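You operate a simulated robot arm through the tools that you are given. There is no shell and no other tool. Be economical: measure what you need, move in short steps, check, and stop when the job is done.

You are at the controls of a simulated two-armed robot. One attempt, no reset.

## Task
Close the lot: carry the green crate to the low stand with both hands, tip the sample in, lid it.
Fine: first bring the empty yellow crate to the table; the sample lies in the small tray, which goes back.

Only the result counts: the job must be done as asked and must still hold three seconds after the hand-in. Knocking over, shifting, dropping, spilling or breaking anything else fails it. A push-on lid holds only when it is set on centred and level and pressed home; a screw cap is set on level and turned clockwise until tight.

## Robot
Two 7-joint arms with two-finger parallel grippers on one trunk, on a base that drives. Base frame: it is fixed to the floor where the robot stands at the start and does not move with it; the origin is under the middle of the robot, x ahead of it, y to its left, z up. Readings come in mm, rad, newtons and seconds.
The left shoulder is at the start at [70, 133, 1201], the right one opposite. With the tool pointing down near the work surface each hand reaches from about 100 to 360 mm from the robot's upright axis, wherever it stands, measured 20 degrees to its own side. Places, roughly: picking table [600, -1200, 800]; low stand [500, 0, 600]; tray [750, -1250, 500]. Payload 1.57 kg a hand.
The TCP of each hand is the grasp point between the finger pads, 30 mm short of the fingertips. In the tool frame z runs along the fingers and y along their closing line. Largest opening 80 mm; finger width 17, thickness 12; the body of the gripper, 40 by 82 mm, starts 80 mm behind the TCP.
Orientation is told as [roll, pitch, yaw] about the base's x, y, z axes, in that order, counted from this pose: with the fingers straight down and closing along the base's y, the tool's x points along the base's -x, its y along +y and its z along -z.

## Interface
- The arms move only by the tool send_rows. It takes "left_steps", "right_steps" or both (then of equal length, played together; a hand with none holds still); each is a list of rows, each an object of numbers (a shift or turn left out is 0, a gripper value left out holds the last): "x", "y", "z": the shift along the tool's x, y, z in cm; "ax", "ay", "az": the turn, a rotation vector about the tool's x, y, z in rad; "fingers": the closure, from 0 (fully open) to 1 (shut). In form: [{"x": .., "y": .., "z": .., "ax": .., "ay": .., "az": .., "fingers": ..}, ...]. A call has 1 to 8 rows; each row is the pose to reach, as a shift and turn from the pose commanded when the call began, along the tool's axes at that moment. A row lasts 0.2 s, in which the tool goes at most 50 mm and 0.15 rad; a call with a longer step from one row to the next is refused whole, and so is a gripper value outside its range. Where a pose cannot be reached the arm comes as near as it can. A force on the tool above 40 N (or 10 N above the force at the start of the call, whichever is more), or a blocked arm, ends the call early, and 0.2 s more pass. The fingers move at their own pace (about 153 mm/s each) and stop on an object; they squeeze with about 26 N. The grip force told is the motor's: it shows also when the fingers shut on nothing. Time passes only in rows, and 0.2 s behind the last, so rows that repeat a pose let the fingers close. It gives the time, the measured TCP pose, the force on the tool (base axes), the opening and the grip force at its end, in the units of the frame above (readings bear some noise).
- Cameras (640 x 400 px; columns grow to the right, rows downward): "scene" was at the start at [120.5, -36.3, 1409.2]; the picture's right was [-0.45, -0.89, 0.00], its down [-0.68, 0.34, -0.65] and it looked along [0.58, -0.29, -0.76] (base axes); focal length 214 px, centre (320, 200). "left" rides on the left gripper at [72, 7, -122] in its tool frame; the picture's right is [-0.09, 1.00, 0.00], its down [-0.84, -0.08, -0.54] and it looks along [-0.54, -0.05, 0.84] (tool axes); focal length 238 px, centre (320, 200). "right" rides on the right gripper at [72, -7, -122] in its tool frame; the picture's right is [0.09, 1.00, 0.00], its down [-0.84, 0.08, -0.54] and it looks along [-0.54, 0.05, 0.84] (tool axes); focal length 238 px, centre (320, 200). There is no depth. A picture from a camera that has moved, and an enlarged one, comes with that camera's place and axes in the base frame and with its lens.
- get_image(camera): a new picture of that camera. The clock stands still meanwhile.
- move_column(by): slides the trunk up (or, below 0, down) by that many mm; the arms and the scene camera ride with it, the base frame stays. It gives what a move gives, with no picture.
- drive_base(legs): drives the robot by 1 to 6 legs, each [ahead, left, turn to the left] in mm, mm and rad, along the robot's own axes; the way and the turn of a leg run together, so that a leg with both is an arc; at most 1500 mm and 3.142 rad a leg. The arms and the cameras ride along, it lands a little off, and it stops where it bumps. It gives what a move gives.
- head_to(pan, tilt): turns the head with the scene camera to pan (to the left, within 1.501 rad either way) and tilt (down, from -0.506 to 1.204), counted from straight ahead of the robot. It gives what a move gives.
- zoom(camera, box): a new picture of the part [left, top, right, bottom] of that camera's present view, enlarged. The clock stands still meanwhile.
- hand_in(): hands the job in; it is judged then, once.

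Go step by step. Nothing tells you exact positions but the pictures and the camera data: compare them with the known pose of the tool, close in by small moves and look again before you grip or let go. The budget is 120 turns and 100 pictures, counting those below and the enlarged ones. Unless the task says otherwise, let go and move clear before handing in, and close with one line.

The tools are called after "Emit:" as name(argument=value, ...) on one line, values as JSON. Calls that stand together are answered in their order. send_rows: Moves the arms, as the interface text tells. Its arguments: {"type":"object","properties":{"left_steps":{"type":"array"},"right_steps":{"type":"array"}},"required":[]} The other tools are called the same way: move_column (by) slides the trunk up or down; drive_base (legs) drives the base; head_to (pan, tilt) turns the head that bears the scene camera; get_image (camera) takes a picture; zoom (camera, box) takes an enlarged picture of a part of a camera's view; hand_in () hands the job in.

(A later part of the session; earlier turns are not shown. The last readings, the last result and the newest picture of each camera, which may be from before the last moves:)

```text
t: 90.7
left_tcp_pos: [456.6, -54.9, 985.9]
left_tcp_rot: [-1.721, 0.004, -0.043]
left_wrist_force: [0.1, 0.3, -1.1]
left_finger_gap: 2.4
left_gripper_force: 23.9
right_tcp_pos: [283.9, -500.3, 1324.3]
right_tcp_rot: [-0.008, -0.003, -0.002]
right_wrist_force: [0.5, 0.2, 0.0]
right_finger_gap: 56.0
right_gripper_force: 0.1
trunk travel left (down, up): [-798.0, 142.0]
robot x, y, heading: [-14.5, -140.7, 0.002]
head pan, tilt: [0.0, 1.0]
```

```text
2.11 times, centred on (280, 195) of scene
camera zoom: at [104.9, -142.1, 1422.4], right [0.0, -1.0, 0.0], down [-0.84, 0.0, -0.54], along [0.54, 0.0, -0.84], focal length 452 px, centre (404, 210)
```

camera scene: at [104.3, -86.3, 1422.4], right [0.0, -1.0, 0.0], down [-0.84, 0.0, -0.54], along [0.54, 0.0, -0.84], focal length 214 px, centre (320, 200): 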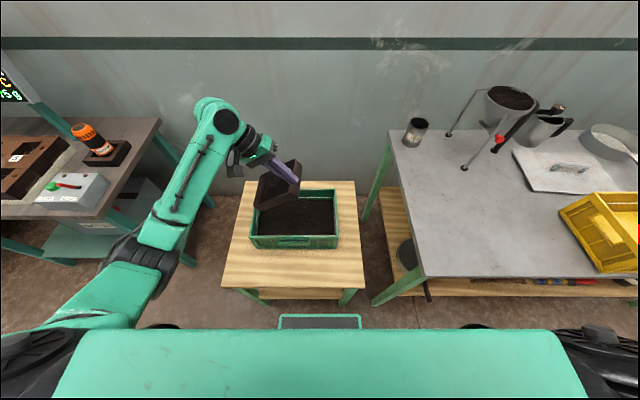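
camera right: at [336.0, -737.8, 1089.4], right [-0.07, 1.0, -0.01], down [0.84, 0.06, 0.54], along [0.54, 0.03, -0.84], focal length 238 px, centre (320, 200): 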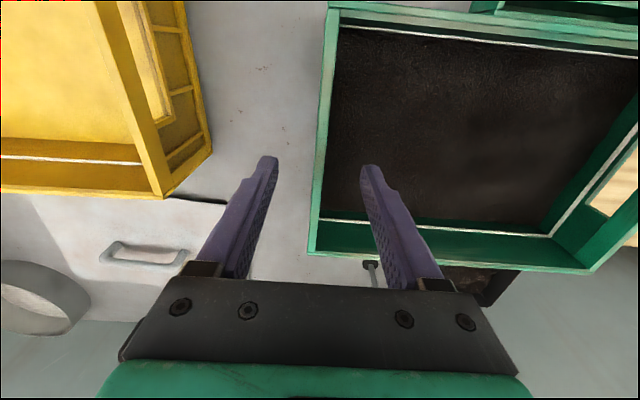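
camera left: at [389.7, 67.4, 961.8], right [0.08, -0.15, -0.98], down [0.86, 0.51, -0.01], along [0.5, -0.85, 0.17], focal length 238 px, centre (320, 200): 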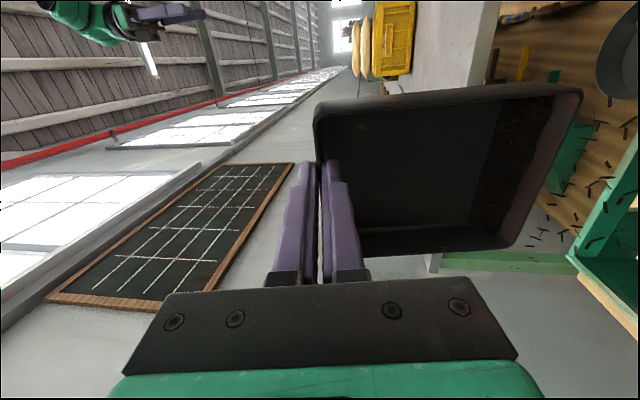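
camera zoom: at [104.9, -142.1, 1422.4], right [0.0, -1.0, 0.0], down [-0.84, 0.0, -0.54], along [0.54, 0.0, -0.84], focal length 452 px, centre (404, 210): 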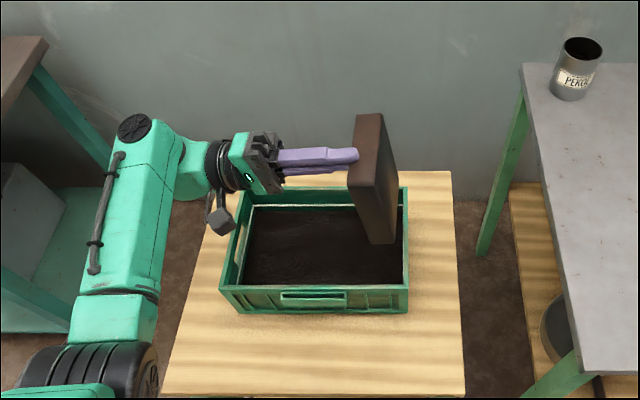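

Leaves are falling into the crate. I'll shift 30 mm left for centring and roll further to empty it.

Emit:
drive_base(legs=[[0, 30, 0]])

Emit:
send_rows(left_steps=[{"ax": 0.07}, {"ax": 0.14}, {"ax": 0.21}, {"ax": 0.28}, {"ax": 0.35}, {"ax": 0.42}, {"ax": 0.47}, {"ax": 0.47}])

Emit:
get_image(camera="left")

Emit:
zoom(camera="scene", box=[160, 100, 400, 290])

```text
t: 91.5
left_tcp_pos: [455.7, -31.4, 987.0]
left_tcp_rot: [-1.713, 0.001, -0.043]
left_wrist_force: [0.3, 0.0, -0.5]
left_finger_gap: 2.3
left_gripper_force: 23.9
right_tcp_pos: [283.3, -477.5, 1322.7]
right_tcp_rot: [-0.004, -0.001, -0.002]
right_wrist_force: [0.4, -0.8, 0.2]
right_finger_gap: 56.1
right_gripper_force: 0.0
trunk travel left (down, up): [-798.0, 142.0]
robot x, y, heading: [-22.8, -108.6, -0.001]
head pan, tilt: [0.0, 1.0]
```

```text
t: 93.3
left_tcp_pos: [456.4, -28.5, 986.9]
left_tcp_rot: [-2.141, 0.002, -0.046]
left_wrist_force: [0.0, 0.0, -0.3]
left_finger_gap: 2.5
left_gripper_force: 24.1
right_tcp_pos: [282.4, -471.2, 1324.6]
right_tcp_rot: [-0.009, -0.001, -0.002]
right_wrist_force: [0.5, 1.0, -0.7]
right_finger_gap: 56.1
right_gripper_force: 0.1
trunk travel left (down, up): [-798.0, 142.0]
robot x, y, heading: [-18.6, -113.3, 0.001]
head pan, tilt: [0.0, 1.0]
```

```text
35 pictures are left
camera left: at [388.7, 74.7, 915.5], right [0.07, -0.54, -0.84], down [0.86, 0.46, -0.23], along [0.51, -0.7, 0.49], focal length 238 px, centre (320, 200)
```

left: 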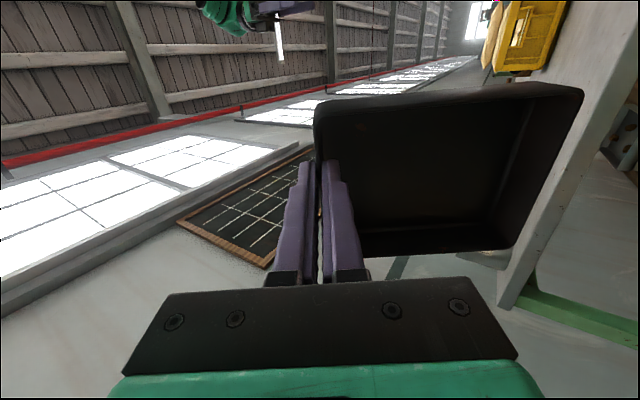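

```text
2.11 times, centred on (280, 195) of scene
camera zoom: at [104.4, -113.4, 1422.4], right [0.0, -1.0, 0.0], down [-0.84, 0.0, -0.54], along [0.54, 0.0, -0.84], focal length 452 px, centre (404, 210)
```

zoom: 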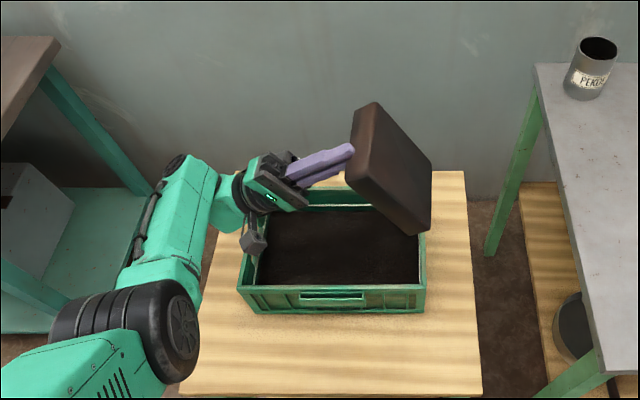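

The tray is empty and I see no spill on the stand. Rolling back level.

Emit:
send_rows(left_steps=[{"ax": -0.14}, {"ax": -0.28}, {"ax": -0.42}, {"ax": -0.56}, {"ax": -0.7}, {"ax": -0.84}, {"ax": -0.98}, {"ax": -1.12}])

Emit:
send_rows(left_steps=[{"ax": -0.14}, {"ax": -0.28}, {"ax": -0.42}, {"ax": -0.56}, {"ax": -0.7}, {"ax": -0.84}, {"ax": -0.98}, {"ax": -1.04}])

Emit:
get_image(camera="left")

Emit:
zoom(camera="scene", box=[160, 100, 400, 290])

```text
t: 95.1
left_tcp_pos: [456.4, -26.6, 987.8]
left_tcp_rot: [-1.067, 0.003, -0.044]
left_wrist_force: [0.3, 0.5, -0.9]
left_finger_gap: 2.0
left_gripper_force: 23.7
right_tcp_pos: [282.8, -470.4, 1325.4]
right_tcp_rot: [-0.01, -0.001, -0.002]
right_wrist_force: [-0.3, -0.1, -0.3]
right_finger_gap: 55.8
right_gripper_force: 0.0
trunk travel left (down, up): [-798.0, 142.0]
robot x, y, heading: [-13.2, -115.3, -0.001]
head pan, tilt: [0.0, 1.0]
```

```text
t: 96.9
left_tcp_pos: [456.4, -28.2, 986.6]
left_tcp_rot: [-0.025, 0.001, -0.042]
left_wrist_force: [0.9, 0.1, -0.4]
left_finger_gap: 2.1
left_gripper_force: 23.9
right_tcp_pos: [282.6, -470.6, 1326.4]
right_tcp_rot: [-0.008, -0.001, -0.002]
right_wrist_force: [-0.9, 0.2, 0.7]
right_finger_gap: 56.0
right_gripper_force: 0.2
trunk travel left (down, up): [-798.0, 142.0]
robot x, y, heading: [-14.0, -114.0, -0.005]
head pan, tilt: [0.0, 1.0]
```

```text
33 pictures are left
camera left: at [384.8, -14.4, 1107.5], right [0.14, 0.99, -0.03], down [0.83, -0.1, 0.54], along [0.53, -0.1, -0.84], focal length 238 px, centre (320, 200)
```

left: 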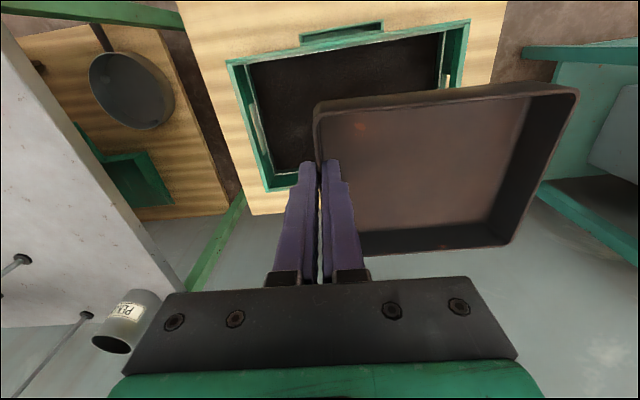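

```text
2.11 times, centred on (280, 195) of scene
camera zoom: at [104.5, -113.3, 1422.4], right [0.0, -1.0, 0.0], down [-0.84, 0.0, -0.54], along [0.54, 0.0, -0.84], focal length 452 px, centre (404, 210)
```

zoom: 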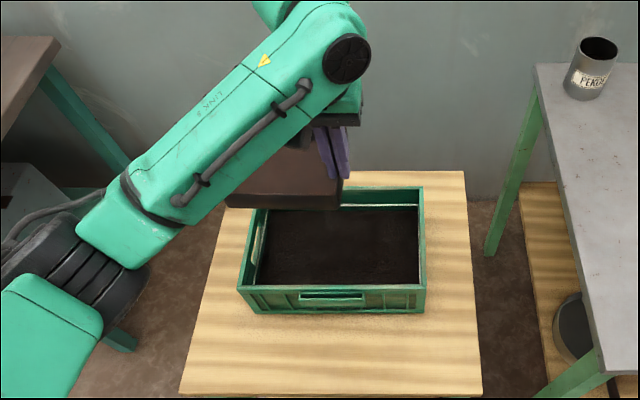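

The tray is clean and the stand is too. I'll drive back to the table to return the tray to its original place.

Emit:
drive_base(legs=[[-100, 0, 0.005], [0, -520, 0], [120, 0, 0]])

Emit:
send_rows(left_steps=[{"x": -3.2, "ax": -0.025}, {"x": -6.4, "ax": -0.025}, {"x": -9.6, "ax": -0.025}, {"x": -12.6, "ax": -0.025, "y": -0.3}])

Emit:
get_image(camera="left")

```text
t: 101.5
left_tcp_pos: [483.3, -518.4, 986.1]
left_tcp_rot: [-0.028, 0.0, -0.015]
left_wrist_force: [0.4, 0.5, -1.1]
left_finger_gap: 2.3
left_gripper_force: 23.7
right_tcp_pos: [324.0, -966.1, 1325.9]
right_tcp_rot: [-0.009, -0.004, 0.027]
right_wrist_force: [-0.3, -0.5, -0.4]
right_finger_gap: 56.0
right_gripper_force: 0.0
trunk travel left (down, up): [-798.0, 142.0]
robot x, y, heading: [18.2, -617.5, 0.034]
head pan, tilt: [0.0, 1.0]
```

```text
t: 102.5
left_tcp_pos: [611.6, -525.2, 986.4]
left_tcp_rot: [-0.003, 0.001, -0.018]
left_wrist_force: [0.4, -0.6, -0.7]
left_finger_gap: 2.5
left_gripper_force: 23.6
right_tcp_pos: [327.4, -967.0, 1325.1]
right_tcp_rot: [-0.008, 0.0, 0.028]
right_wrist_force: [-0.4, -0.6, 0.9]
right_finger_gap: 56.0
right_gripper_force: 0.0
trunk travel left (down, up): [-798.0, 142.0]
robot x, y, heading: [15.1, -616.4, 0.036]
head pan, tilt: [0.0, 1.0]
```

```text
31 pictures are left
camera left: at [539.7, -516.0, 1109.1], right [0.11, 0.99, 0.0], down [0.84, -0.09, 0.54], along [0.54, -0.06, -0.84], focal length 238 px, centre (320, 200)
```

left: 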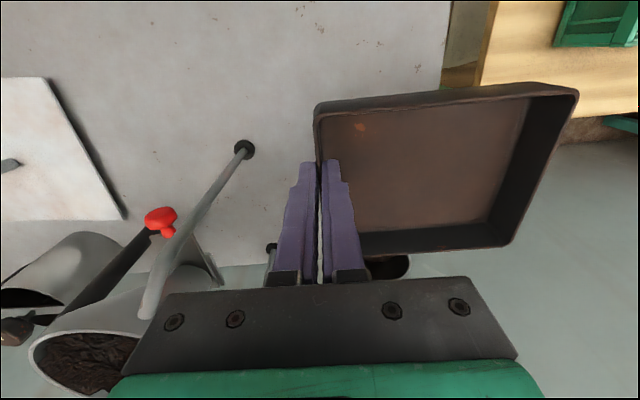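

Correcting the heading drift and position to the grasp pose (618,−555).

Emit:
drive_base(legs=[[3, -8, -0.036]])

Emit:
move_column(by=-100)

Emit:
get_image(camera="left")

```text
t: 103.3
left_tcp_pos: [617.2, -549.0, 986.3]
left_tcp_rot: [-0.009, 0.001, -0.049]
left_wrist_force: [-0.8, 0.2, -0.6]
left_finger_gap: 2.2
left_gripper_force: 23.4
right_tcp_pos: [317.1, -981.5, 1325.9]
right_tcp_rot: [-0.013, -0.003, -0.006]
right_wrist_force: [0.8, 0.8, 0.1]
right_finger_gap: 56.2
right_gripper_force: 0.0
trunk travel left (down, up): [-798.0, 142.0]
robot x, y, heading: [19.6, -625.7, 0.001]
head pan, tilt: [0.0, 1.0]
```

```text
t: 104.6
left_tcp_pos: [616.1, -552.8, 889.0]
left_tcp_rot: [-0.002, 0.002, -0.048]
left_wrist_force: [-0.2, -0.2, -0.4]
left_finger_gap: 2.3
left_gripper_force: 23.7
right_tcp_pos: [315.8, -983.8, 1224.8]
right_tcp_rot: [-0.008, -0.001, -0.007]
right_wrist_force: [1.0, 0.3, 0.8]
right_finger_gap: 56.0
right_gripper_force: 0.1
trunk travel left (down, up): [-698.0, 242.0]
robot x, y, heading: [20.5, -621.8, -0.004]
head pan, tilt: [0.0, 1.0]
```

```text
30 pictures are left
camera left: at [545.3, -540.6, 1009.0], right [0.14, 0.99, 0.0], down [0.83, -0.12, 0.54], along [0.54, -0.08, -0.84], focal length 238 px, centre (320, 200)
```

left: 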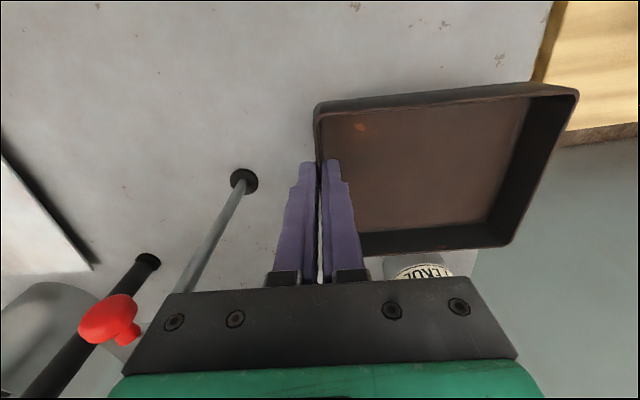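

Within about 3 mm of the original place. Lowering the last bit with force watch.

Emit:
move_column(by=-28)

Emit:
send_rows(left_steps=[{"z": 0.2}, {"z": 0.4}, {"z": 0.6}, {"z": 0.7}])

```text
t: 105.3
left_tcp_pos: [618.1, -551.7, 859.3]
left_tcp_rot: [-0.003, 0.001, -0.051]
left_wrist_force: [0.0, 0.5, -1.3]
left_finger_gap: 2.4
left_gripper_force: 24.0
right_tcp_pos: [317.1, -984.3, 1196.6]
right_tcp_rot: [-0.009, -0.002, -0.007]
right_wrist_force: [0.2, -0.4, 0.8]
right_finger_gap: 56.2
right_gripper_force: 0.1
trunk travel left (down, up): [-670.0, 270.0]
robot x, y, heading: [16.8, -627.4, 0.002]
head pan, tilt: [0.0, 1.0]
```

```text
t: 106.3
left_tcp_pos: [615.8, -551.7, 853.3]
left_tcp_rot: [-0.003, -0.003, -0.05]
left_wrist_force: [0.1, -0.6, 7.8]
left_finger_gap: 2.1
left_gripper_force: 23.8
right_tcp_pos: [314.6, -984.3, 1198.4]
right_tcp_rot: [-0.01, -0.002, -0.007]
right_wrist_force: [0.3, 0.6, -0.3]
right_finger_gap: 55.8
right_gripper_force: 0.0
trunk travel left (down, up): [-670.0, 270.0]
robot x, y, heading: [20.8, -623.3, -0.003]
head pan, tilt: [0.0, 1.0]
```

The tray is on the table. Releasing, raising straight up and checking.

Emit:
send_rows(left_steps=[{"fingers": 0.6}, {"fingers": 0.4}, {"fingers": 0.4}])

Emit:
move_column(by=150)

Emit:
get_image(camera="scene")

Emit:
get_image(camera="left")

```text
t: 107.1
left_tcp_pos: [616.5, -551.9, 850.5]
left_tcp_rot: [-0.003, 0.002, -0.051]
left_wrist_force: [-0.2, 0.0, 0.3]
left_finger_gap: 47.8
left_gripper_force: 0.0
right_tcp_pos: [317.5, -984.5, 1196.1]
right_tcp_rot: [-0.008, -0.002, -0.007]
right_wrist_force: [-0.5, 0.2, -1.2]
right_finger_gap: 56.0
right_gripper_force: 0.1
trunk travel left (down, up): [-670.0, 270.0]
robot x, y, heading: [18.5, -627.1, 0.0]
head pan, tilt: [0.0, 1.0]
```

```text
t: 108.9
left_tcp_pos: [615.1, -550.3, 1001.8]
left_tcp_rot: [-0.002, 0.002, -0.05]
left_wrist_force: [-0.6, -0.4, -0.5]
left_finger_gap: 48.0
left_gripper_force: 0.0
right_tcp_pos: [316.3, -984.3, 1345.6]
right_tcp_rot: [-0.009, -0.002, -0.008]
right_wrist_force: [-0.1, -0.2, 0.0]
right_finger_gap: 56.0
right_gripper_force: 0.0
trunk travel left (down, up): [-820.0, 120.0]
robot x, y, heading: [16.2, -623.7, -0.001]
head pan, tilt: [0.0, 1.0]
```

```text
29 pictures are left
camera scene: at [140.2, -626.3, 1444.3], right [0.0, -1.0, 0.0], down [-0.84, 0.0, -0.54], along [0.54, 0.0, -0.84], focal length 214 px, centre (320, 200)
```

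scene: 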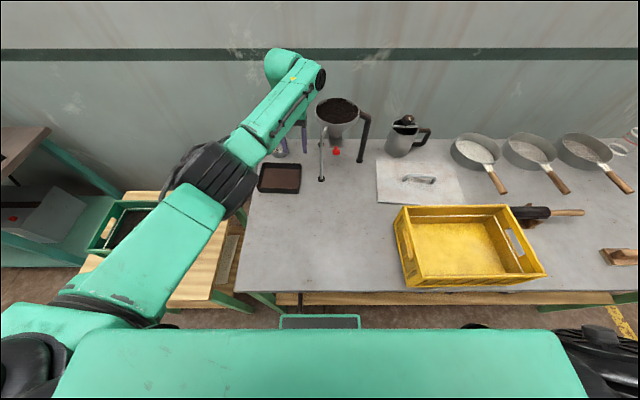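

```text
28 pictures are left
camera left: at [545.0, -540.4, 1123.3], right [0.14, 0.99, 0.0], down [0.83, -0.12, 0.54], along [0.54, -0.08, -0.84], focal length 238 px, centre (320, 200)
```

left: 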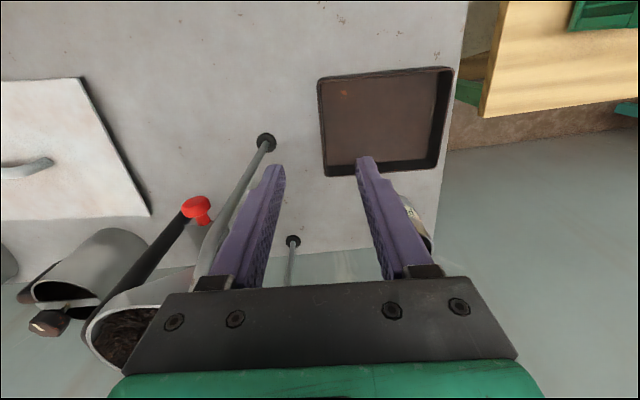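

The tray is back where it was and empty. Next is the lid, which the right hand (high elbow) should carry by its handle. I'll retract the left hand and test the right hand's 90° yaw in free air.

Emit:
send_rows(left_steps=[{"x": 3, "z": -1.5}, {"x": 6, "z": -3}, {"x": 9, "z": -5}, {"x": 12, "z": -7.5}, {"x": 15, "z": -10}, {"x": 18, "z": -12.5}, {"x": 21, "z": -15}, {"x": 24, "z": -18}], right_steps=[{"az": 0.14}, {"az": 0.28}, {"az": 0.42}, {"az": 0.56}, {"az": 0.7}, {"az": 0.84}, {"az": 0.98}, {"az": 1.12}])

Emit:
send_rows(right_steps=[{"az": 0.11}, {"az": 0.22}, {"az": 0.33}, {"az": 0.45}])

Emit:
drive_base(legs=[[-40, 0, 0], [0, -215, 0]])

Emit:
get_image(camera="right")

Emit:
get_image(camera="scene")

```text
t: 110.7
left_tcp_pos: [377.9, -535.1, 1182.2]
left_tcp_rot: [-0.003, 0.0, -0.049]
left_wrist_force: [-0.2, -0.4, 0.5]
left_finger_gap: 47.9
left_gripper_force: 0.0
right_tcp_pos: [315.3, -984.3, 1346.4]
right_tcp_rot: [0.001, -0.01, -1.131]
right_wrist_force: [-0.5, 1.3, -0.4]
right_finger_gap: 56.0
right_gripper_force: 0.2
trunk travel left (down, up): [-820.0, 120.0]
robot x, y, heading: [18.9, -626.3, 0.003]
head pan, tilt: [0.0, 1.0]
```

```text
t: 111.7
left_tcp_pos: [381.3, -537.3, 1182.0]
left_tcp_rot: [-0.004, 0.0, -0.05]
left_wrist_force: [-0.4, 0.3, 0.4]
left_finger_gap: 48.2
left_gripper_force: 0.1
right_tcp_pos: [317.1, -984.7, 1347.1]
right_tcp_rot: [0.001, -0.008, -1.578]
right_wrist_force: [0.5, 0.1, 0.2]
right_finger_gap: 56.0
right_gripper_force: 0.1
trunk travel left (down, up): [-820.0, 120.0]
robot x, y, heading: [17.5, -624.8, -0.0]
head pan, tilt: [0.0, 1.0]
```

```text
t: 113.8
left_tcp_pos: [338.0, -752.2, 1181.5]
left_tcp_rot: [-0.008, 0.004, -0.047]
left_wrist_force: [0.4, 0.8, 0.7]
left_finger_gap: 48.0
left_gripper_force: 0.1
right_tcp_pos: [275.2, -1200.0, 1348.1]
right_tcp_rot: [0.001, -0.012, -1.576]
right_wrist_force: [-0.3, 0.1, -0.6]
right_finger_gap: 55.9
right_gripper_force: 0.0
trunk travel left (down, up): [-820.0, 120.0]
robot x, y, heading: [-22.7, -839.8, -0.001]
head pan, tilt: [0.0, 1.0]
```

```text
27 pictures are left
camera right: at [269.6, -1126.1, 1468.8], right [1.0, 0.09, 0.0], down [0.07, -0.83, 0.55], along [0.05, -0.55, -0.83], focal length 238 px, centre (320, 200)
```

right: 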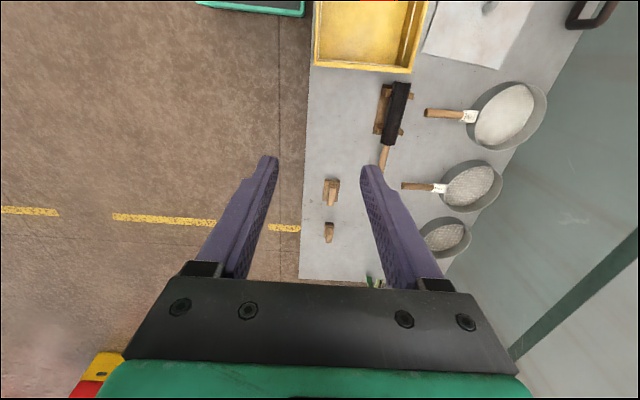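

```text
26 pictures are left
camera scene: at [98.6, -841.0, 1444.3], right [0.0, -1.0, 0.0], down [-0.84, 0.0, -0.54], along [0.54, 0.0, -0.84], focal length 214 px, centre (320, 200)
```

scene: 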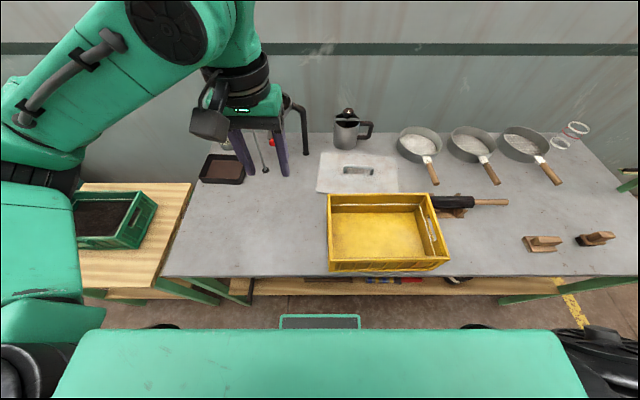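

Yaw −90° works. The lid is about 305×205 mm, centre ≈ (624,−981), yaw ≈ −0.085, with its handle along y. I'll bring the right hand over it, still high.

Emit:
send_rows(right_steps=[{"x": 2.2, "y": 3, "z": 2}, {"x": 4.4, "y": 6, "z": 4}, {"x": 6.6, "y": 9, "z": 6}, {"x": 8.8, "y": 12, "z": 8}, {"x": 11, "y": 15, "z": 10, "az": 0.03}, {"x": 13.2, "y": 18, "z": 12, "az": 0.05}, {"x": 15.4, "y": 21, "z": 14, "az": 0.07}, {"x": 17.6, "y": 24, "z": 16, "az": 0.085}])

Emit:
drive_base(legs=[[40, 0, 0]])

Emit:
get_image(camera="right")

Emit:
get_image(camera="scene")

```text
t: 115.7
left_tcp_pos: [341.1, -755.3, 1179.9]
left_tcp_rot: [-0.005, 0.007, -0.049]
left_wrist_force: [0.0, 0.3, -0.1]
left_finger_gap: 48.1
left_gripper_force: 0.1
right_tcp_pos: [517.5, -1030.1, 1182.7]
right_tcp_rot: [0.0, -0.01, -1.667]
right_wrist_force: [0.4, -0.4, 0.4]
right_finger_gap: 56.0
right_gripper_force: 0.1
trunk travel left (down, up): [-820.0, 120.0]
robot x, y, heading: [-23.3, -848.4, -0.003]
head pan, tilt: [0.0, 1.0]
```

```text
t: 116.5
left_tcp_pos: [369.7, -755.0, 1185.9]
left_tcp_rot: [-0.004, -0.006, -0.05]
left_wrist_force: [-1.2, -0.7, 0.0]
left_finger_gap: 48.1
left_gripper_force: 0.0
right_tcp_pos: [546.3, -1030.8, 1189.9]
right_tcp_rot: [0.01, -0.008, -1.664]
right_wrist_force: [-0.8, 0.3, 0.2]
right_finger_gap: 55.9
right_gripper_force: 0.1
trunk travel left (down, up): [-820.0, 120.0]
robot x, y, heading: [16.8, -840.9, -0.008]
head pan, tilt: [0.0, 1.0]
```

```text
25 pictures are left
camera right: at [545.0, -958.0, 1311.2], right [1.0, 0.0, 0.01], down [-0.01, -0.84, 0.55], along [0.01, -0.55, -0.84], focal length 238 px, centre (320, 200)
```

right: 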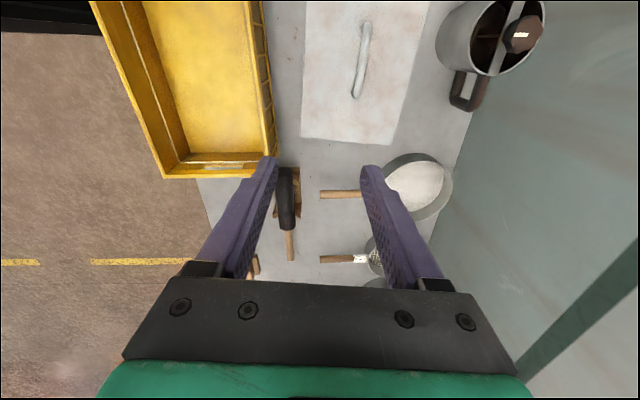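

```text
24 pictures are left
camera scene: at [127.5, -845.0, 1445.3], right [0.0, -1.0, 0.0], down [-0.84, 0.0, -0.55], along [0.55, 0.0, -0.84], focal length 214 px, centre (320, 200)
```

scene: 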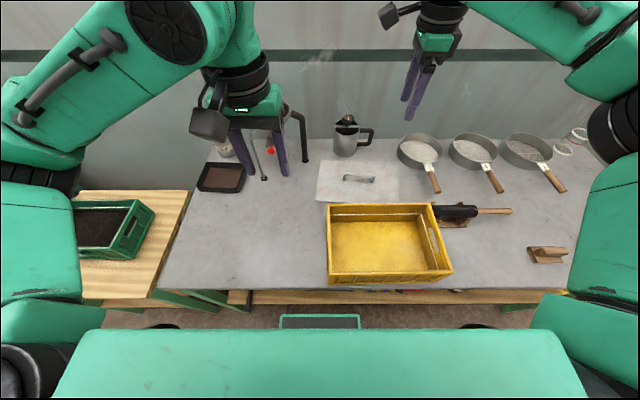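

The handle centre is about (625,−983), lid yaw about −0.105. Moving above the handle and coming down partway.

Emit:
send_rows(right_steps=[{"x": 1.3, "y": 1.6, "z": 2.5, "az": 0.012}, {"x": 2.6, "y": 3.3, "z": 5, "az": 0.012}, {"x": 3.9, "y": 4.9, "z": 7.5, "az": 0.012}, {"x": 5.2, "y": 6.5, "z": 10, "az": 0.012}, {"x": 5.2, "y": 6.5, "z": 10, "az": 0.012}])

Emit:
get_image(camera="right")

```text
t: 117.7
left_tcp_pos: [377.5, -754.2, 1182.3]
left_tcp_rot: [-0.002, 0.0, -0.05]
left_wrist_force: [-0.5, -0.9, 0.3]
left_finger_gap: 48.1
left_gripper_force: 0.0
right_tcp_pos: [557.7, -1023.1, 1093.4]
right_tcp_rot: [0.005, -0.006, -1.676]
right_wrist_force: [-0.5, 0.6, 0.1]
right_finger_gap: 55.9
right_gripper_force: 0.1
right hand out of reach, approached as far as the arm can: row 1, 2, 3, 4, 5
trunk travel left (down, up): [-820.0, 120.0]
robot x, y, heading: [16.8, -846.6, -0.004]
head pan, tilt: [0.0, 1.0]
```

```text
23 pictures are left
camera right: at [558.1, -950.5, 1214.4], right [1.0, -0.01, 0.0], down [-0.01, -0.84, 0.55], along [0.0, -0.55, -0.84], focal length 238 px, centre (320, 200)
```

right: 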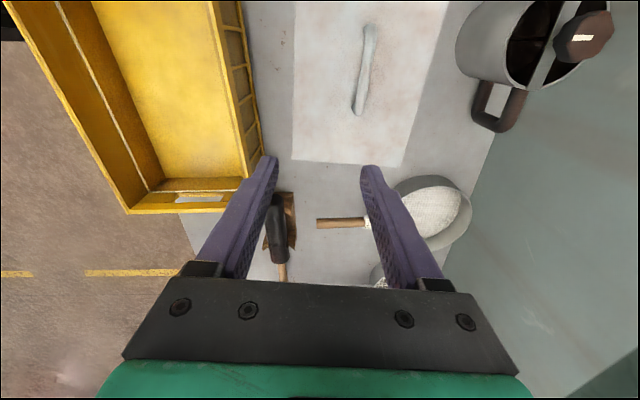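

The right arm can't reach x≈625 in this posture; the left could. I'll retract the right hand and test the left hand's +90° yaw in free air.

Emit:
send_rows(left_steps=[{"az": -0.14}, {"az": -0.28}, {"az": -0.42}, {"az": -0.56}, {"az": -0.7}, {"az": -0.84}, {"az": -0.98}, {"az": -1.12}], right_steps=[{"y": -3, "z": -1.9}, {"y": -6, "z": -3.8}, {"y": -9, "z": -5.7}, {"y": -12, "z": -7.6}, {"y": -15, "z": -9.5}, {"y": -18, "z": -11.4}, {"y": -21, "z": -13.3}, {"y": -24, "z": -15.2}])

Emit:
send_rows(left_steps=[{"az": -0.13}, {"az": -0.26}, {"az": -0.396}, {"az": -0.396}], right_steps=[{"x": -3}, {"x": -6}, {"x": -9}, {"x": -12}])

Emit:
drive_base(legs=[[0, -222, 0]])

Emit:
send_rows(left_steps=[{"y": -4, "z": 1.5}, {"y": -8, "z": 3.5}, {"y": -12, "z": 6}, {"y": -15.5, "z": 8.8}, {"y": -18.5, "z": 11.6}, {"y": -21.5, "z": 14.5}, {"y": -24, "z": 17.3}, {"y": -24, "z": 17.3}])

Emit:
get_image(camera="scene")

Emit:
get_image(camera="left")

```text
t: 119.5
left_tcp_pos: [375.6, -754.9, 1184.2]
left_tcp_rot: [0.0, 0.004, 1.074]
left_wrist_force: [0.5, 0.6, 0.4]
left_finger_gap: 47.9
left_gripper_force: 0.1
right_tcp_pos: [315.2, -994.0, 1249.6]
right_tcp_rot: [0.004, -0.009, -1.676]
right_wrist_force: [-1.0, -0.2, 0.2]
right_finger_gap: 56.1
right_gripper_force: 0.0
trunk travel left (down, up): [-820.0, 120.0]
robot x, y, heading: [18.7, -844.1, -0.004]
head pan, tilt: [0.0, 1.0]
```

```text
t: 120.5
left_tcp_pos: [376.8, -757.8, 1182.3]
left_tcp_rot: [0.001, 0.004, 1.469]
left_wrist_force: [0.1, 0.8, -0.9]
left_finger_gap: 48.0
left_gripper_force: 0.1
right_tcp_pos: [303.4, -1115.1, 1245.0]
right_tcp_rot: [0.005, -0.006, -1.673]
right_wrist_force: [0.3, -0.3, -0.8]
right_finger_gap: 56.0
right_gripper_force: 0.1
trunk travel left (down, up): [-820.0, 120.0]
robot x, y, heading: [16.0, -841.2, -0.004]
head pan, tilt: [0.0, 1.0]
```

```text
t: 122.2
left_tcp_pos: [375.8, -973.6, 1182.6]
left_tcp_rot: [-0.002, 0.007, 1.465]
left_wrist_force: [-0.7, 0.1, -0.8]
left_finger_gap: 47.8
left_gripper_force: 0.0
right_tcp_pos: [303.0, -1331.1, 1245.8]
right_tcp_rot: [0.004, -0.011, -1.676]
right_wrist_force: [0.5, 0.0, 0.1]
right_finger_gap: 56.0
right_gripper_force: 0.1
trunk travel left (down, up): [-820.0, 120.0]
robot x, y, heading: [18.8, -1062.2, -0.004]
head pan, tilt: [0.0, 1.0]
```

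```text
t: 124.0
left_tcp_pos: [615.5, -1002.2, 1012.9]
left_tcp_rot: [0.001, 0.004, 1.464]
left_wrist_force: [-0.3, -0.1, -0.1]
left_finger_gap: 48.0
left_gripper_force: 0.0
right_tcp_pos: [303.9, -1332.6, 1244.7]
right_tcp_rot: [0.004, -0.01, -1.675]
right_wrist_force: [0.2, -0.1, -0.3]
right_finger_gap: 56.2
right_gripper_force: 0.1
trunk travel left (down, up): [-820.0, 120.0]
robot x, y, heading: [17.4, -1064.5, -0.006]
head pan, tilt: [0.0, 1.0]
```

```text
22 pictures are left
camera scene: at [136.4, -1065.4, 1444.4], right [0.0, -1.0, 0.0], down [-0.84, 0.0, -0.54], along [0.54, 0.0, -0.84], focal length 214 px, centre (320, 200)
```

scene: 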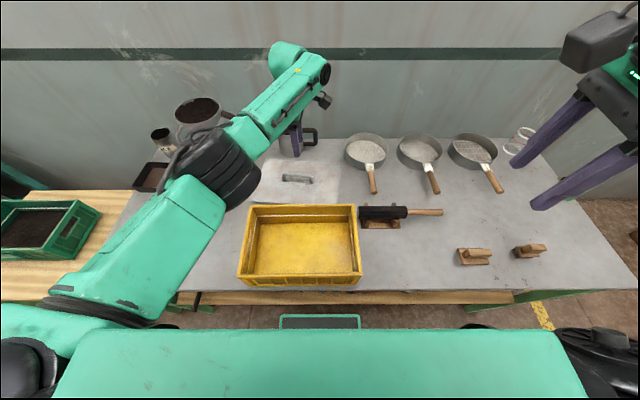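

```text
21 pictures are left
camera left: at [601.1, -1071.2, 1134.0], right [-0.98, 0.2, 0.0], down [0.17, 0.83, 0.54], along [0.11, 0.53, -0.84], focal length 238 px, centre (320, 200)
```

left: 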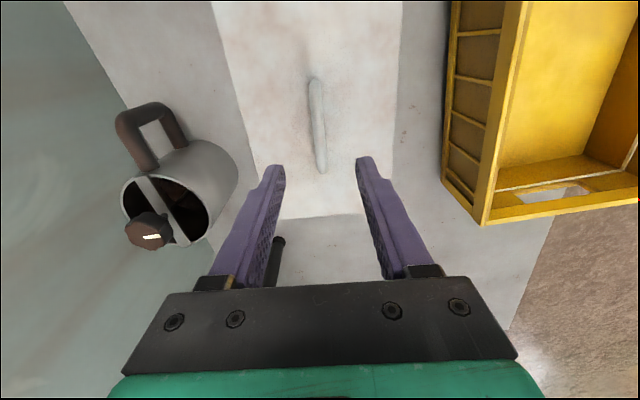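

The left elbow would hit the yellow crate's corner when reaching down for the lid. So I'll move the yellow crate left along the table, to where the green one stood, starting by bringing both hands back to the crate-gripping pose.

Emit:
drive_base(legs=[[-140, 0, 0], [0, 43, 0.004]])

Emit:
send_rows(left_steps=[{"x": -0.9, "y": 1.64, "z": -0.5, "az": 0.14}, {"x": -1.8, "y": 3.28, "z": -1, "az": 0.28}, {"x": -2.7, "y": 4.92, "z": -1.5, "az": 0.42}, {"x": -3.6, "y": 6.56, "z": -2, "az": 0.56}, {"x": -4.5, "y": 8.2, "z": -2.5, "az": 0.7}, {"x": -5.4, "y": 9.84, "z": -3, "az": 0.84}, {"x": -6.3, "y": 11.5, "z": -3.5, "az": 0.98}, {"x": -7.15, "y": 13.1, "z": -4, "az": 1.12}], right_steps=[{"x": 1.77, "y": 2.17, "z": 2.5, "az": -0.14}, {"x": 3.55, "y": 4.35, "z": 5, "az": -0.28}, {"x": 5.3, "y": 6.5, "z": 7.5, "az": -0.42}, {"x": 7.1, "y": 8.7, "z": 10, "az": -0.56}, {"x": 8.9, "y": 10.9, "z": 12.5, "az": -0.7}, {"x": 10.6, "y": 13, "z": 15, "az": -0.84}, {"x": 12.4, "y": 15.2, "z": 17.5, "az": -0.98}, {"x": 14.2, "y": 17.4, "z": 20, "az": -1.12}])

Emit:
send_rows(left_steps=[{"az": 0.11}, {"az": 0.22}, {"az": 0.33}, {"az": 0.334, "fingers": 0.3}], right_steps=[{"az": -0.14}, {"az": -0.28}, {"az": -0.42}, {"az": -0.555, "fingers": 0.3}])

```text
t: 125.8
left_tcp_pos: [478.3, -962.8, 1011.0]
left_tcp_rot: [0.003, -0.004, 1.464]
left_wrist_force: [0.5, -1.3, 0.2]
left_finger_gap: 48.1
left_gripper_force: 0.0
right_tcp_pos: [168.0, -1296.9, 1243.5]
right_tcp_rot: [0.001, -0.001, -1.675]
right_wrist_force: [0.3, -0.7, 0.1]
right_finger_gap: 56.1
right_gripper_force: 0.0
trunk travel left (down, up): [-820.0, 120.0]
robot x, y, heading: [-121.8, -1018.3, -0.007]
head pan, tilt: [0.0, 1.0]
```

```text
t: 127.6
left_tcp_pos: [355.4, -871.9, 1049.1]
left_tcp_rot: [-0.002, 0.005, 0.341]
left_wrist_force: [0.2, 0.2, 0.5]
left_finger_gap: 48.1
left_gripper_force: 0.1
right_tcp_pos: [356.0, -1165.6, 1045.7]
right_tcp_rot: [-0.006, -0.002, -0.554]
right_wrist_force: [-0.1, -0.1, -0.3]
right_finger_gap: 56.2
right_gripper_force: 0.1
trunk travel left (down, up): [-820.0, 120.0]
robot x, y, heading: [-121.5, -1020.6, -0.007]
head pan, tilt: [0.0, 1.0]
```

```text
t: 128.6
left_tcp_pos: [355.2, -873.1, 1052.7]
left_tcp_rot: [-0.004, 0.002, 0.009]
left_wrist_force: [0.5, 1.0, 0.5]
left_finger_gap: 55.8
left_gripper_force: 0.2
right_tcp_pos: [355.3, -1166.8, 1045.9]
right_tcp_rot: [-0.009, -0.001, 0.001]
right_wrist_force: [0.3, 0.0, 0.2]
right_finger_gap: 56.2
right_gripper_force: 0.0
trunk travel left (down, up): [-820.0, 120.0]
robot x, y, heading: [-119.7, -1017.7, -0.002]
head pan, tilt: [0.0, 1.0]
```

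Both hands are above the yellow crate again. Small alignment, then down and grip.

Emit:
send_rows(left_steps=[{"y": 0.45, "z": 0.5}, {"y": 0.45, "z": 0.5}], right_steps=[{"y": 0.55}, {"y": 0.55}])

Emit:
move_column(by=-131)

Emit:
get_image(camera="left")

Emit:
get_image(camera="right")

```text
t: 129.2
left_tcp_pos: [357.4, -868.5, 1046.5]
left_tcp_rot: [-0.002, 0.002, 0.01]
left_wrist_force: [0.5, 0.0, -0.3]
left_finger_gap: 56.1
left_gripper_force: 0.0
right_tcp_pos: [354.9, -1161.8, 1045.3]
right_tcp_rot: [-0.009, -0.002, 0.001]
right_wrist_force: [0.0, 0.3, 0.8]
right_finger_gap: 56.0
right_gripper_force: 0.1
trunk travel left (down, up): [-820.0, 120.0]
robot x, y, heading: [-122.2, -1021.2, -0.003]
head pan, tilt: [0.0, 1.0]
```

```text
t: 130.8
left_tcp_pos: [355.6, -868.4, 915.8]
left_tcp_rot: [-0.002, 0.001, 0.012]
left_wrist_force: [0.0, -0.4, -0.7]
left_finger_gap: 55.9
left_gripper_force: 0.1
right_tcp_pos: [354.1, -1162.1, 914.8]
right_tcp_rot: [-0.01, -0.001, -0.001]
right_wrist_force: [-0.7, 0.5, 0.9]
right_finger_gap: 55.8
right_gripper_force: 0.1
trunk travel left (down, up): [-689.0, 251.0]
robot x, y, heading: [-120.2, -1019.5, -0.003]
head pan, tilt: [0.0, 1.0]
```

```text
20 pictures are left
camera left: at [284.2, -861.4, 1037.4], right [0.08, 1.0, 0.0], down [0.84, -0.07, 0.54], along [0.54, -0.05, -0.84], focal length 238 px, centre (320, 200)
```

left: 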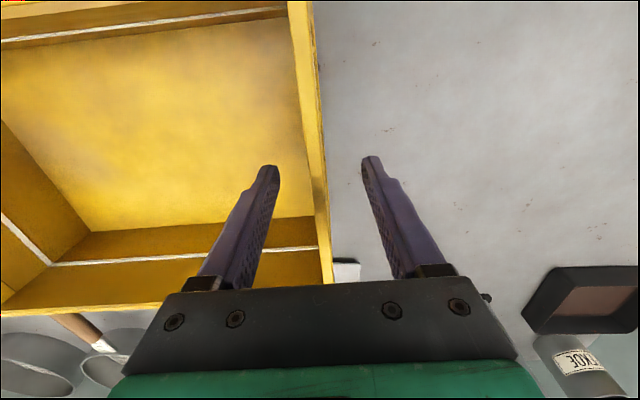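

```text
19 pictures are left
camera right: at [283.3, -1167.5, 1036.4], right [-0.09, 1.0, -0.01], down [0.84, 0.08, 0.54], along [0.54, 0.04, -0.84], focal length 238 px, centre (320, 200)
```

right: 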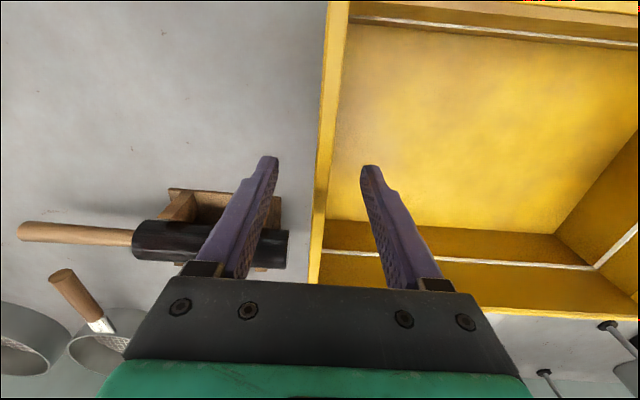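

Walls are between the fingers. Grip, lift 60 mm, and drive 430 mm to the left.

Emit:
send_rows(left_steps=[{"fingers": 0.5}, {"fingers": 0.8}, {"fingers": 1}, {"fingers": 1}], right_steps=[{"fingers": 0.5}, {"fingers": 0.8}, {"fingers": 1}, {"fingers": 1}])

Emit:
move_column(by=60)

Emit:
drive_base(legs=[[0, 432, 0.002]])

Emit:
get_image(camera="scene")

```text
t: 131.8
left_tcp_pos: [356.7, -869.1, 915.9]
left_tcp_rot: [-0.006, 0.001, 0.009]
left_wrist_force: [1.1, -8.9, 1.0]
left_finger_gap: 7.8
left_gripper_force: 25.6
right_tcp_pos: [353.7, -1161.7, 914.3]
right_tcp_rot: [-0.007, -0.001, -0.001]
right_wrist_force: [-2.5, 9.4, 0.3]
right_finger_gap: 7.8
right_gripper_force: 25.9
trunk travel left (down, up): [-689.0, 251.0]
robot x, y, heading: [-121.2, -1020.2, -0.008]
head pan, tilt: [0.0, 1.0]
```

```text
t: 132.8
left_tcp_pos: [357.5, -869.5, 974.1]
left_tcp_rot: [-0.005, 0.002, 0.009]
left_wrist_force: [1.7, -18.2, -4.1]
left_finger_gap: 7.8
left_gripper_force: 26.3
right_tcp_pos: [355.0, -1160.5, 973.0]
right_tcp_rot: [-0.006, -0.001, -0.001]
right_wrist_force: [-1.6, 17.6, -0.6]
right_finger_gap: 8.0
right_gripper_force: 26.1
trunk travel left (down, up): [-749.0, 191.0]
robot x, y, heading: [-123.0, -1020.3, -0.005]
head pan, tilt: [0.0, 1.0]
```

```text
t: 135.5
left_tcp_pos: [361.6, -435.8, 975.3]
left_tcp_rot: [-0.006, 0.0, 0.002]
left_wrist_force: [0.7, -25.6, -3.9]
left_finger_gap: 8.1
left_gripper_force: 26.0
right_tcp_pos: [359.3, -729.3, 974.2]
right_tcp_rot: [-0.005, -0.002, -0.009]
right_wrist_force: [-1.2, 26.1, 0.6]
right_finger_gap: 7.9
right_gripper_force: 26.1
trunk travel left (down, up): [-749.0, 191.0]
robot x, y, heading: [-116.9, -581.1, -0.012]
head pan, tilt: [0.0, 1.0]
```

```text
18 pictures are left
camera scene: at [4.2, -586.6, 1373.3], right [-0.01, -1.0, 0.0], down [-0.84, 0.01, -0.54], along [0.54, -0.01, -0.84], focal length 214 px, centre (320, 200)
```

scene: 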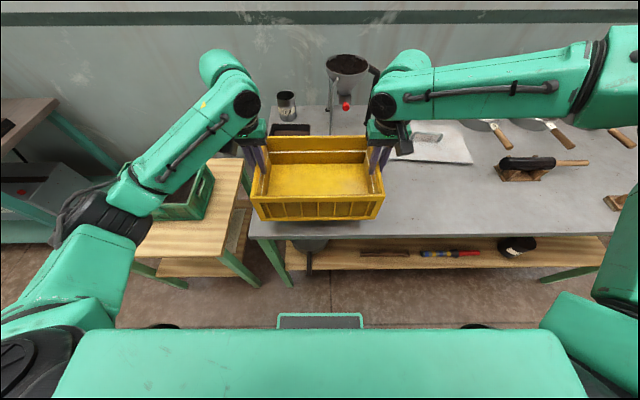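

Placing it here: lower 52 mm, then the last bit with force watch.

Emit:
move_column(by=-54)

Emit:
send_rows(left_steps=[{"z": 0.3}, {"z": 0.6}, {"z": 0.9}], right_steps=[{"z": 0.3}, {"z": 0.6}, {"z": 0.9}])

```text
t: 136.4
left_tcp_pos: [361.4, -435.2, 920.7]
left_tcp_rot: [-0.009, 0.002, 0.001]
left_wrist_force: [0.8, -1.5, -3.4]
left_finger_gap: 7.7
left_gripper_force: 25.7
right_tcp_pos: [357.5, -729.1, 921.4]
right_tcp_rot: [-0.007, -0.003, -0.01]
right_wrist_force: [-1.7, 1.6, -0.2]
right_finger_gap: 7.6
right_gripper_force: 26.5
trunk travel left (down, up): [-695.0, 245.0]
robot x, y, heading: [-119.2, -583.6, -0.013]
head pan, tilt: [0.0, 1.0]
```

```text
t: 137.2
left_tcp_pos: [361.4, -438.7, 915.2]
left_tcp_rot: [-0.007, -0.006, 0.002]
left_wrist_force: [5.5, -0.8, 18.0]
left_finger_gap: 8.0
left_gripper_force: 26.4
right_tcp_pos: [357.7, -729.5, 913.9]
right_tcp_rot: [-0.004, -0.008, -0.009]
right_wrist_force: [0.4, -0.9, 10.6]
right_finger_gap: 8.2
right_gripper_force: 26.1
trunk travel left (down, up): [-695.0, 245.0]
robot x, y, heading: [-118.7, -584.5, -0.014]
head pan, tilt: [0.0, 1.0]
```

The crate is seated; releasing and raising. Then I'll reconfigure: the left hand to the lid pose (yaw ≈ +1.446), the right hand stowed high.

Emit:
send_rows(left_steps=[{"z": -0.4}, {"z": -0.4, "fingers": 0.3}, {"z": -0.4, "fingers": 0.3}, {"z": -0.4, "fingers": 0.3}], right_steps=[{"z": -0.4}, {"z": -0.4, "fingers": 0.3}, {"z": -0.4, "fingers": 0.3}, {"z": -0.4, "fingers": 0.3}])

Emit:
move_column(by=125)

Emit:
send_rows(left_steps=[{"x": -1.54, "y": -1.06, "z": 0.5, "az": -0.14}, {"x": -3.1, "y": -2.1, "z": 1, "az": -0.28}, {"x": -4.6, "y": -3.2, "z": 1.5, "az": -0.42}, {"x": -6.2, "y": -4.2, "z": 2, "az": -0.56}, {"x": -7.7, "y": -5.3, "z": 2.5, "az": -0.7}, {"x": -9.2, "y": -6.4, "z": 3, "az": -0.84}, {"x": -10.8, "y": -7.4, "z": 3.5, "az": -0.98}, {"x": -12.3, "y": -8.5, "z": 4, "az": -1.12}], right_steps=[{"x": 2.2, "y": -2.3, "z": -1.9}, {"x": 4.4, "y": -4.6, "z": -3.8}, {"x": 6.6, "y": -6.9, "z": -5.7}, {"x": 8.8, "y": -9.2, "z": -7.6}, {"x": 11, "y": -11.5, "z": -9.5}, {"x": 13.2, "y": -13.8, "z": -11.4}, {"x": 15.4, "y": -16.1, "z": -13.3}, {"x": 17.5, "y": -18.5, "z": -15.2}])

Emit:
send_rows(left_steps=[{"az": -0.11}, {"az": -0.22}, {"az": -0.326}, {"az": -0.326}])

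Emit:
drive_base(legs=[[0, -462, 0.013], [137, 0, 0]])

Emit:
get_image(camera="left")

```text
t: 138.2
left_tcp_pos: [360.9, -435.7, 914.8]
left_tcp_rot: [-0.007, 0.001, 0.001]
left_wrist_force: [-0.3, -0.3, 0.9]
left_finger_gap: 56.0
left_gripper_force: 0.0
right_tcp_pos: [357.9, -729.0, 915.3]
right_tcp_rot: [-0.006, -0.004, -0.009]
right_wrist_force: [-0.2, 0.5, 0.1]
right_finger_gap: 56.1
right_gripper_force: 0.1
trunk travel left (down, up): [-695.0, 245.0]
robot x, y, heading: [-115.8, -584.9, -0.012]
head pan, tilt: [0.0, 1.0]
```

```text
t: 139.8
left_tcp_pos: [362.0, -435.2, 1041.3]
left_tcp_rot: [-0.007, 0.0, 0.001]
left_wrist_force: [0.3, -0.4, -0.5]
left_finger_gap: 56.3
left_gripper_force: 0.1
right_tcp_pos: [357.7, -729.5, 1039.5]
right_tcp_rot: [-0.005, -0.004, -0.009]
right_wrist_force: [-0.8, 0.0, 0.1]
right_finger_gap: 55.9
right_gripper_force: 0.1
trunk travel left (down, up): [-820.0, 120.0]
robot x, y, heading: [-119.2, -580.7, -0.014]
head pan, tilt: [0.0, 1.0]
```

```text
t: 141.6
left_tcp_pos: [482.9, -524.1, 1002.6]
left_tcp_rot: [-0.008, 0.002, 1.125]
left_wrist_force: [0.2, -0.4, -0.4]
left_finger_gap: 55.9
left_gripper_force: 0.1
right_tcp_pos: [177.2, -914.2, 1194.2]
right_tcp_rot: [-0.006, -0.004, -0.007]
right_wrist_force: [-1.0, -0.6, 1.1]
right_finger_gap: 56.2
right_gripper_force: 0.0
trunk travel left (down, up): [-820.0, 120.0]
robot x, y, heading: [-116.5, -580.7, -0.009]
head pan, tilt: [0.0, 1.0]
```

```text
t: 142.6
left_tcp_pos: [483.2, -521.7, 1000.7]
left_tcp_rot: [-0.001, 0.009, 1.448]
left_wrist_force: [-0.6, -0.5, 1.2]
left_finger_gap: 56.0
left_gripper_force: 0.0
right_tcp_pos: [179.7, -912.0, 1193.2]
right_tcp_rot: [-0.005, -0.003, -0.008]
right_wrist_force: [-0.5, -0.1, -0.6]
right_finger_gap: 56.2
right_gripper_force: 0.0
trunk travel left (down, up): [-820.0, 120.0]
robot x, y, heading: [-117.9, -585.1, -0.013]
head pan, tilt: [0.0, 1.0]
```

```text
t: 146.3
left_tcp_pos: [612.3, -994.9, 1002.1]
left_tcp_rot: [-0.003, 0.006, 1.454]
left_wrist_force: [0.2, 0.5, 0.3]
left_finger_gap: 55.9
left_gripper_force: 0.1
right_tcp_pos: [311.4, -1386.8, 1194.0]
right_tcp_rot: [-0.006, -0.004, -0.005]
right_wrist_force: [0.3, -0.4, -0.6]
right_finger_gap: 56.2
right_gripper_force: 0.0
trunk travel left (down, up): [-820.0, 120.0]
robot x, y, heading: [14.8, -1056.5, -0.008]
head pan, tilt: [0.0, 1.0]
```

```text
17 pictures are left
camera left: at [597.4, -1064.7, 1124.9], right [-0.98, 0.21, 0.0], down [0.17, 0.82, 0.54], along [0.12, 0.52, -0.84], focal length 238 px, centre (320, 200)
```

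left: 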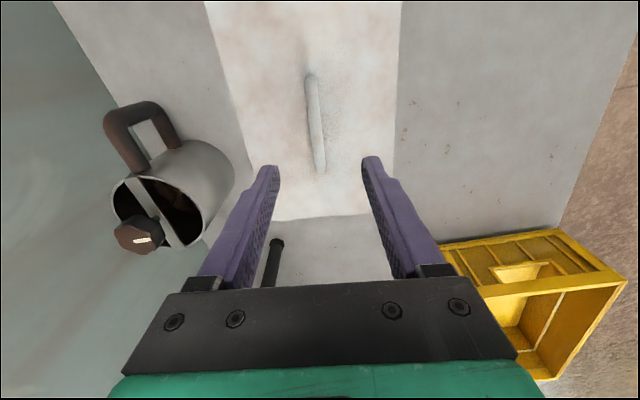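

The handle centre is about (622,−985). Nudging the base by (6,10) mm and lowering 115 mm for a closer look.

Emit:
drive_base(legs=[[7, 10, 0]])

Emit:
move_column(by=-115)

Emit:
get_image(camera="left")

Emit:
get_image(camera="scene")

```text
t: 147.1
left_tcp_pos: [620.1, -987.9, 1002.1]
left_tcp_rot: [-0.002, 0.004, 1.45]
left_wrist_force: [-0.5, 0.3, 0.0]
left_finger_gap: 56.0
left_gripper_force: 0.1
right_tcp_pos: [319.3, -1379.8, 1192.0]
right_tcp_rot: [-0.003, -0.004, -0.005]
right_wrist_force: [-0.5, -0.4, -0.2]
right_finger_gap: 56.0
right_gripper_force: 0.1
trunk travel left (down, up): [-820.0, 120.0]
robot x, y, heading: [21.2, -1049.4, -0.007]
head pan, tilt: [0.0, 1.0]
```

```text
t: 148.5
left_tcp_pos: [622.2, -985.8, 886.3]
left_tcp_rot: [-0.002, 0.01, 1.45]
left_wrist_force: [-1.1, 0.9, 0.5]
left_finger_gap: 56.1
left_gripper_force: 0.2
right_tcp_pos: [322.1, -1376.6, 1078.6]
right_tcp_rot: [-0.006, -0.004, -0.006]
right_wrist_force: [-0.1, 0.3, 0.1]
right_finger_gap: 55.8
right_gripper_force: 0.0
trunk travel left (down, up): [-705.0, 235.0]
robot x, y, heading: [21.7, -1050.0, -0.013]
head pan, tilt: [0.0, 1.0]
```

```text
16 pictures are left
camera left: at [606.7, -1055.2, 1008.7], right [-0.98, 0.21, 0.0], down [0.18, 0.83, 0.54], along [0.11, 0.52, -0.84], focal length 238 px, centre (320, 200)
```

left: 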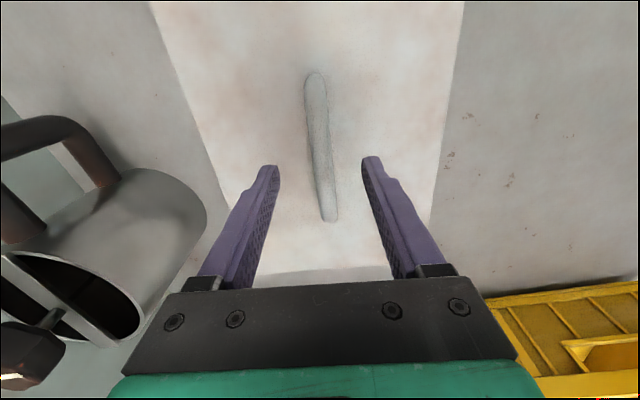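

```text
15 pictures are left
camera scene: at [142.8, -1051.7, 1329.4], right [-0.01, -1.0, 0.0], down [-0.84, 0.01, -0.54], along [0.54, 0.0, -0.84], focal length 214 px, centre (320, 200)
```

scene: 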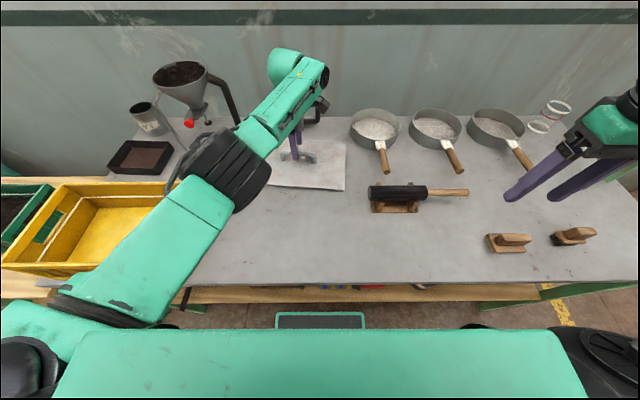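

The bar lies between the fingers. I'll descend in small steps to just above the lid surface, watching the force.

Emit:
send_rows(left_steps=[{"z": 1}, {"z": 2}, {"z": 2.8}, {"z": 3.4}, {"z": 3.6}])

Emit:
zoom(camera="left", box=[200, 60, 440, 290])

```text
t: 149.7
left_tcp_pos: [621.9, -985.9, 848.9]
left_tcp_rot: [-0.001, 0.007, 1.451]
left_wrist_force: [-0.5, -0.2, -0.4]
left_finger_gap: 56.1
left_gripper_force: 0.1
right_tcp_pos: [320.9, -1377.7, 1077.9]
right_tcp_rot: [-0.007, -0.003, -0.005]
right_wrist_force: [-0.1, -0.4, 0.4]
right_finger_gap: 56.0
right_gripper_force: 0.0
trunk travel left (down, up): [-705.0, 235.0]
robot x, y, heading: [22.6, -1051.2, -0.01]
head pan, tilt: [0.0, 1.0]
```

```text
1.74 times, centred on (320, 175) of left
camera zoom: at [606.0, -1055.1, 971.4], right [-0.98, 0.21, 0.0], down [0.18, 0.83, 0.54], along [0.11, 0.52, -0.84], focal length 414 px, centre (320, 244)
```

zoom: 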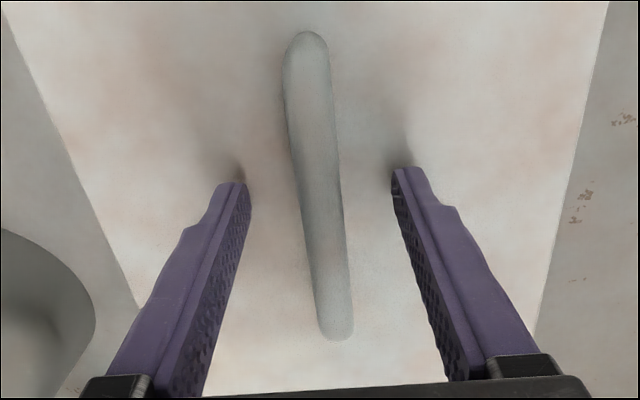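

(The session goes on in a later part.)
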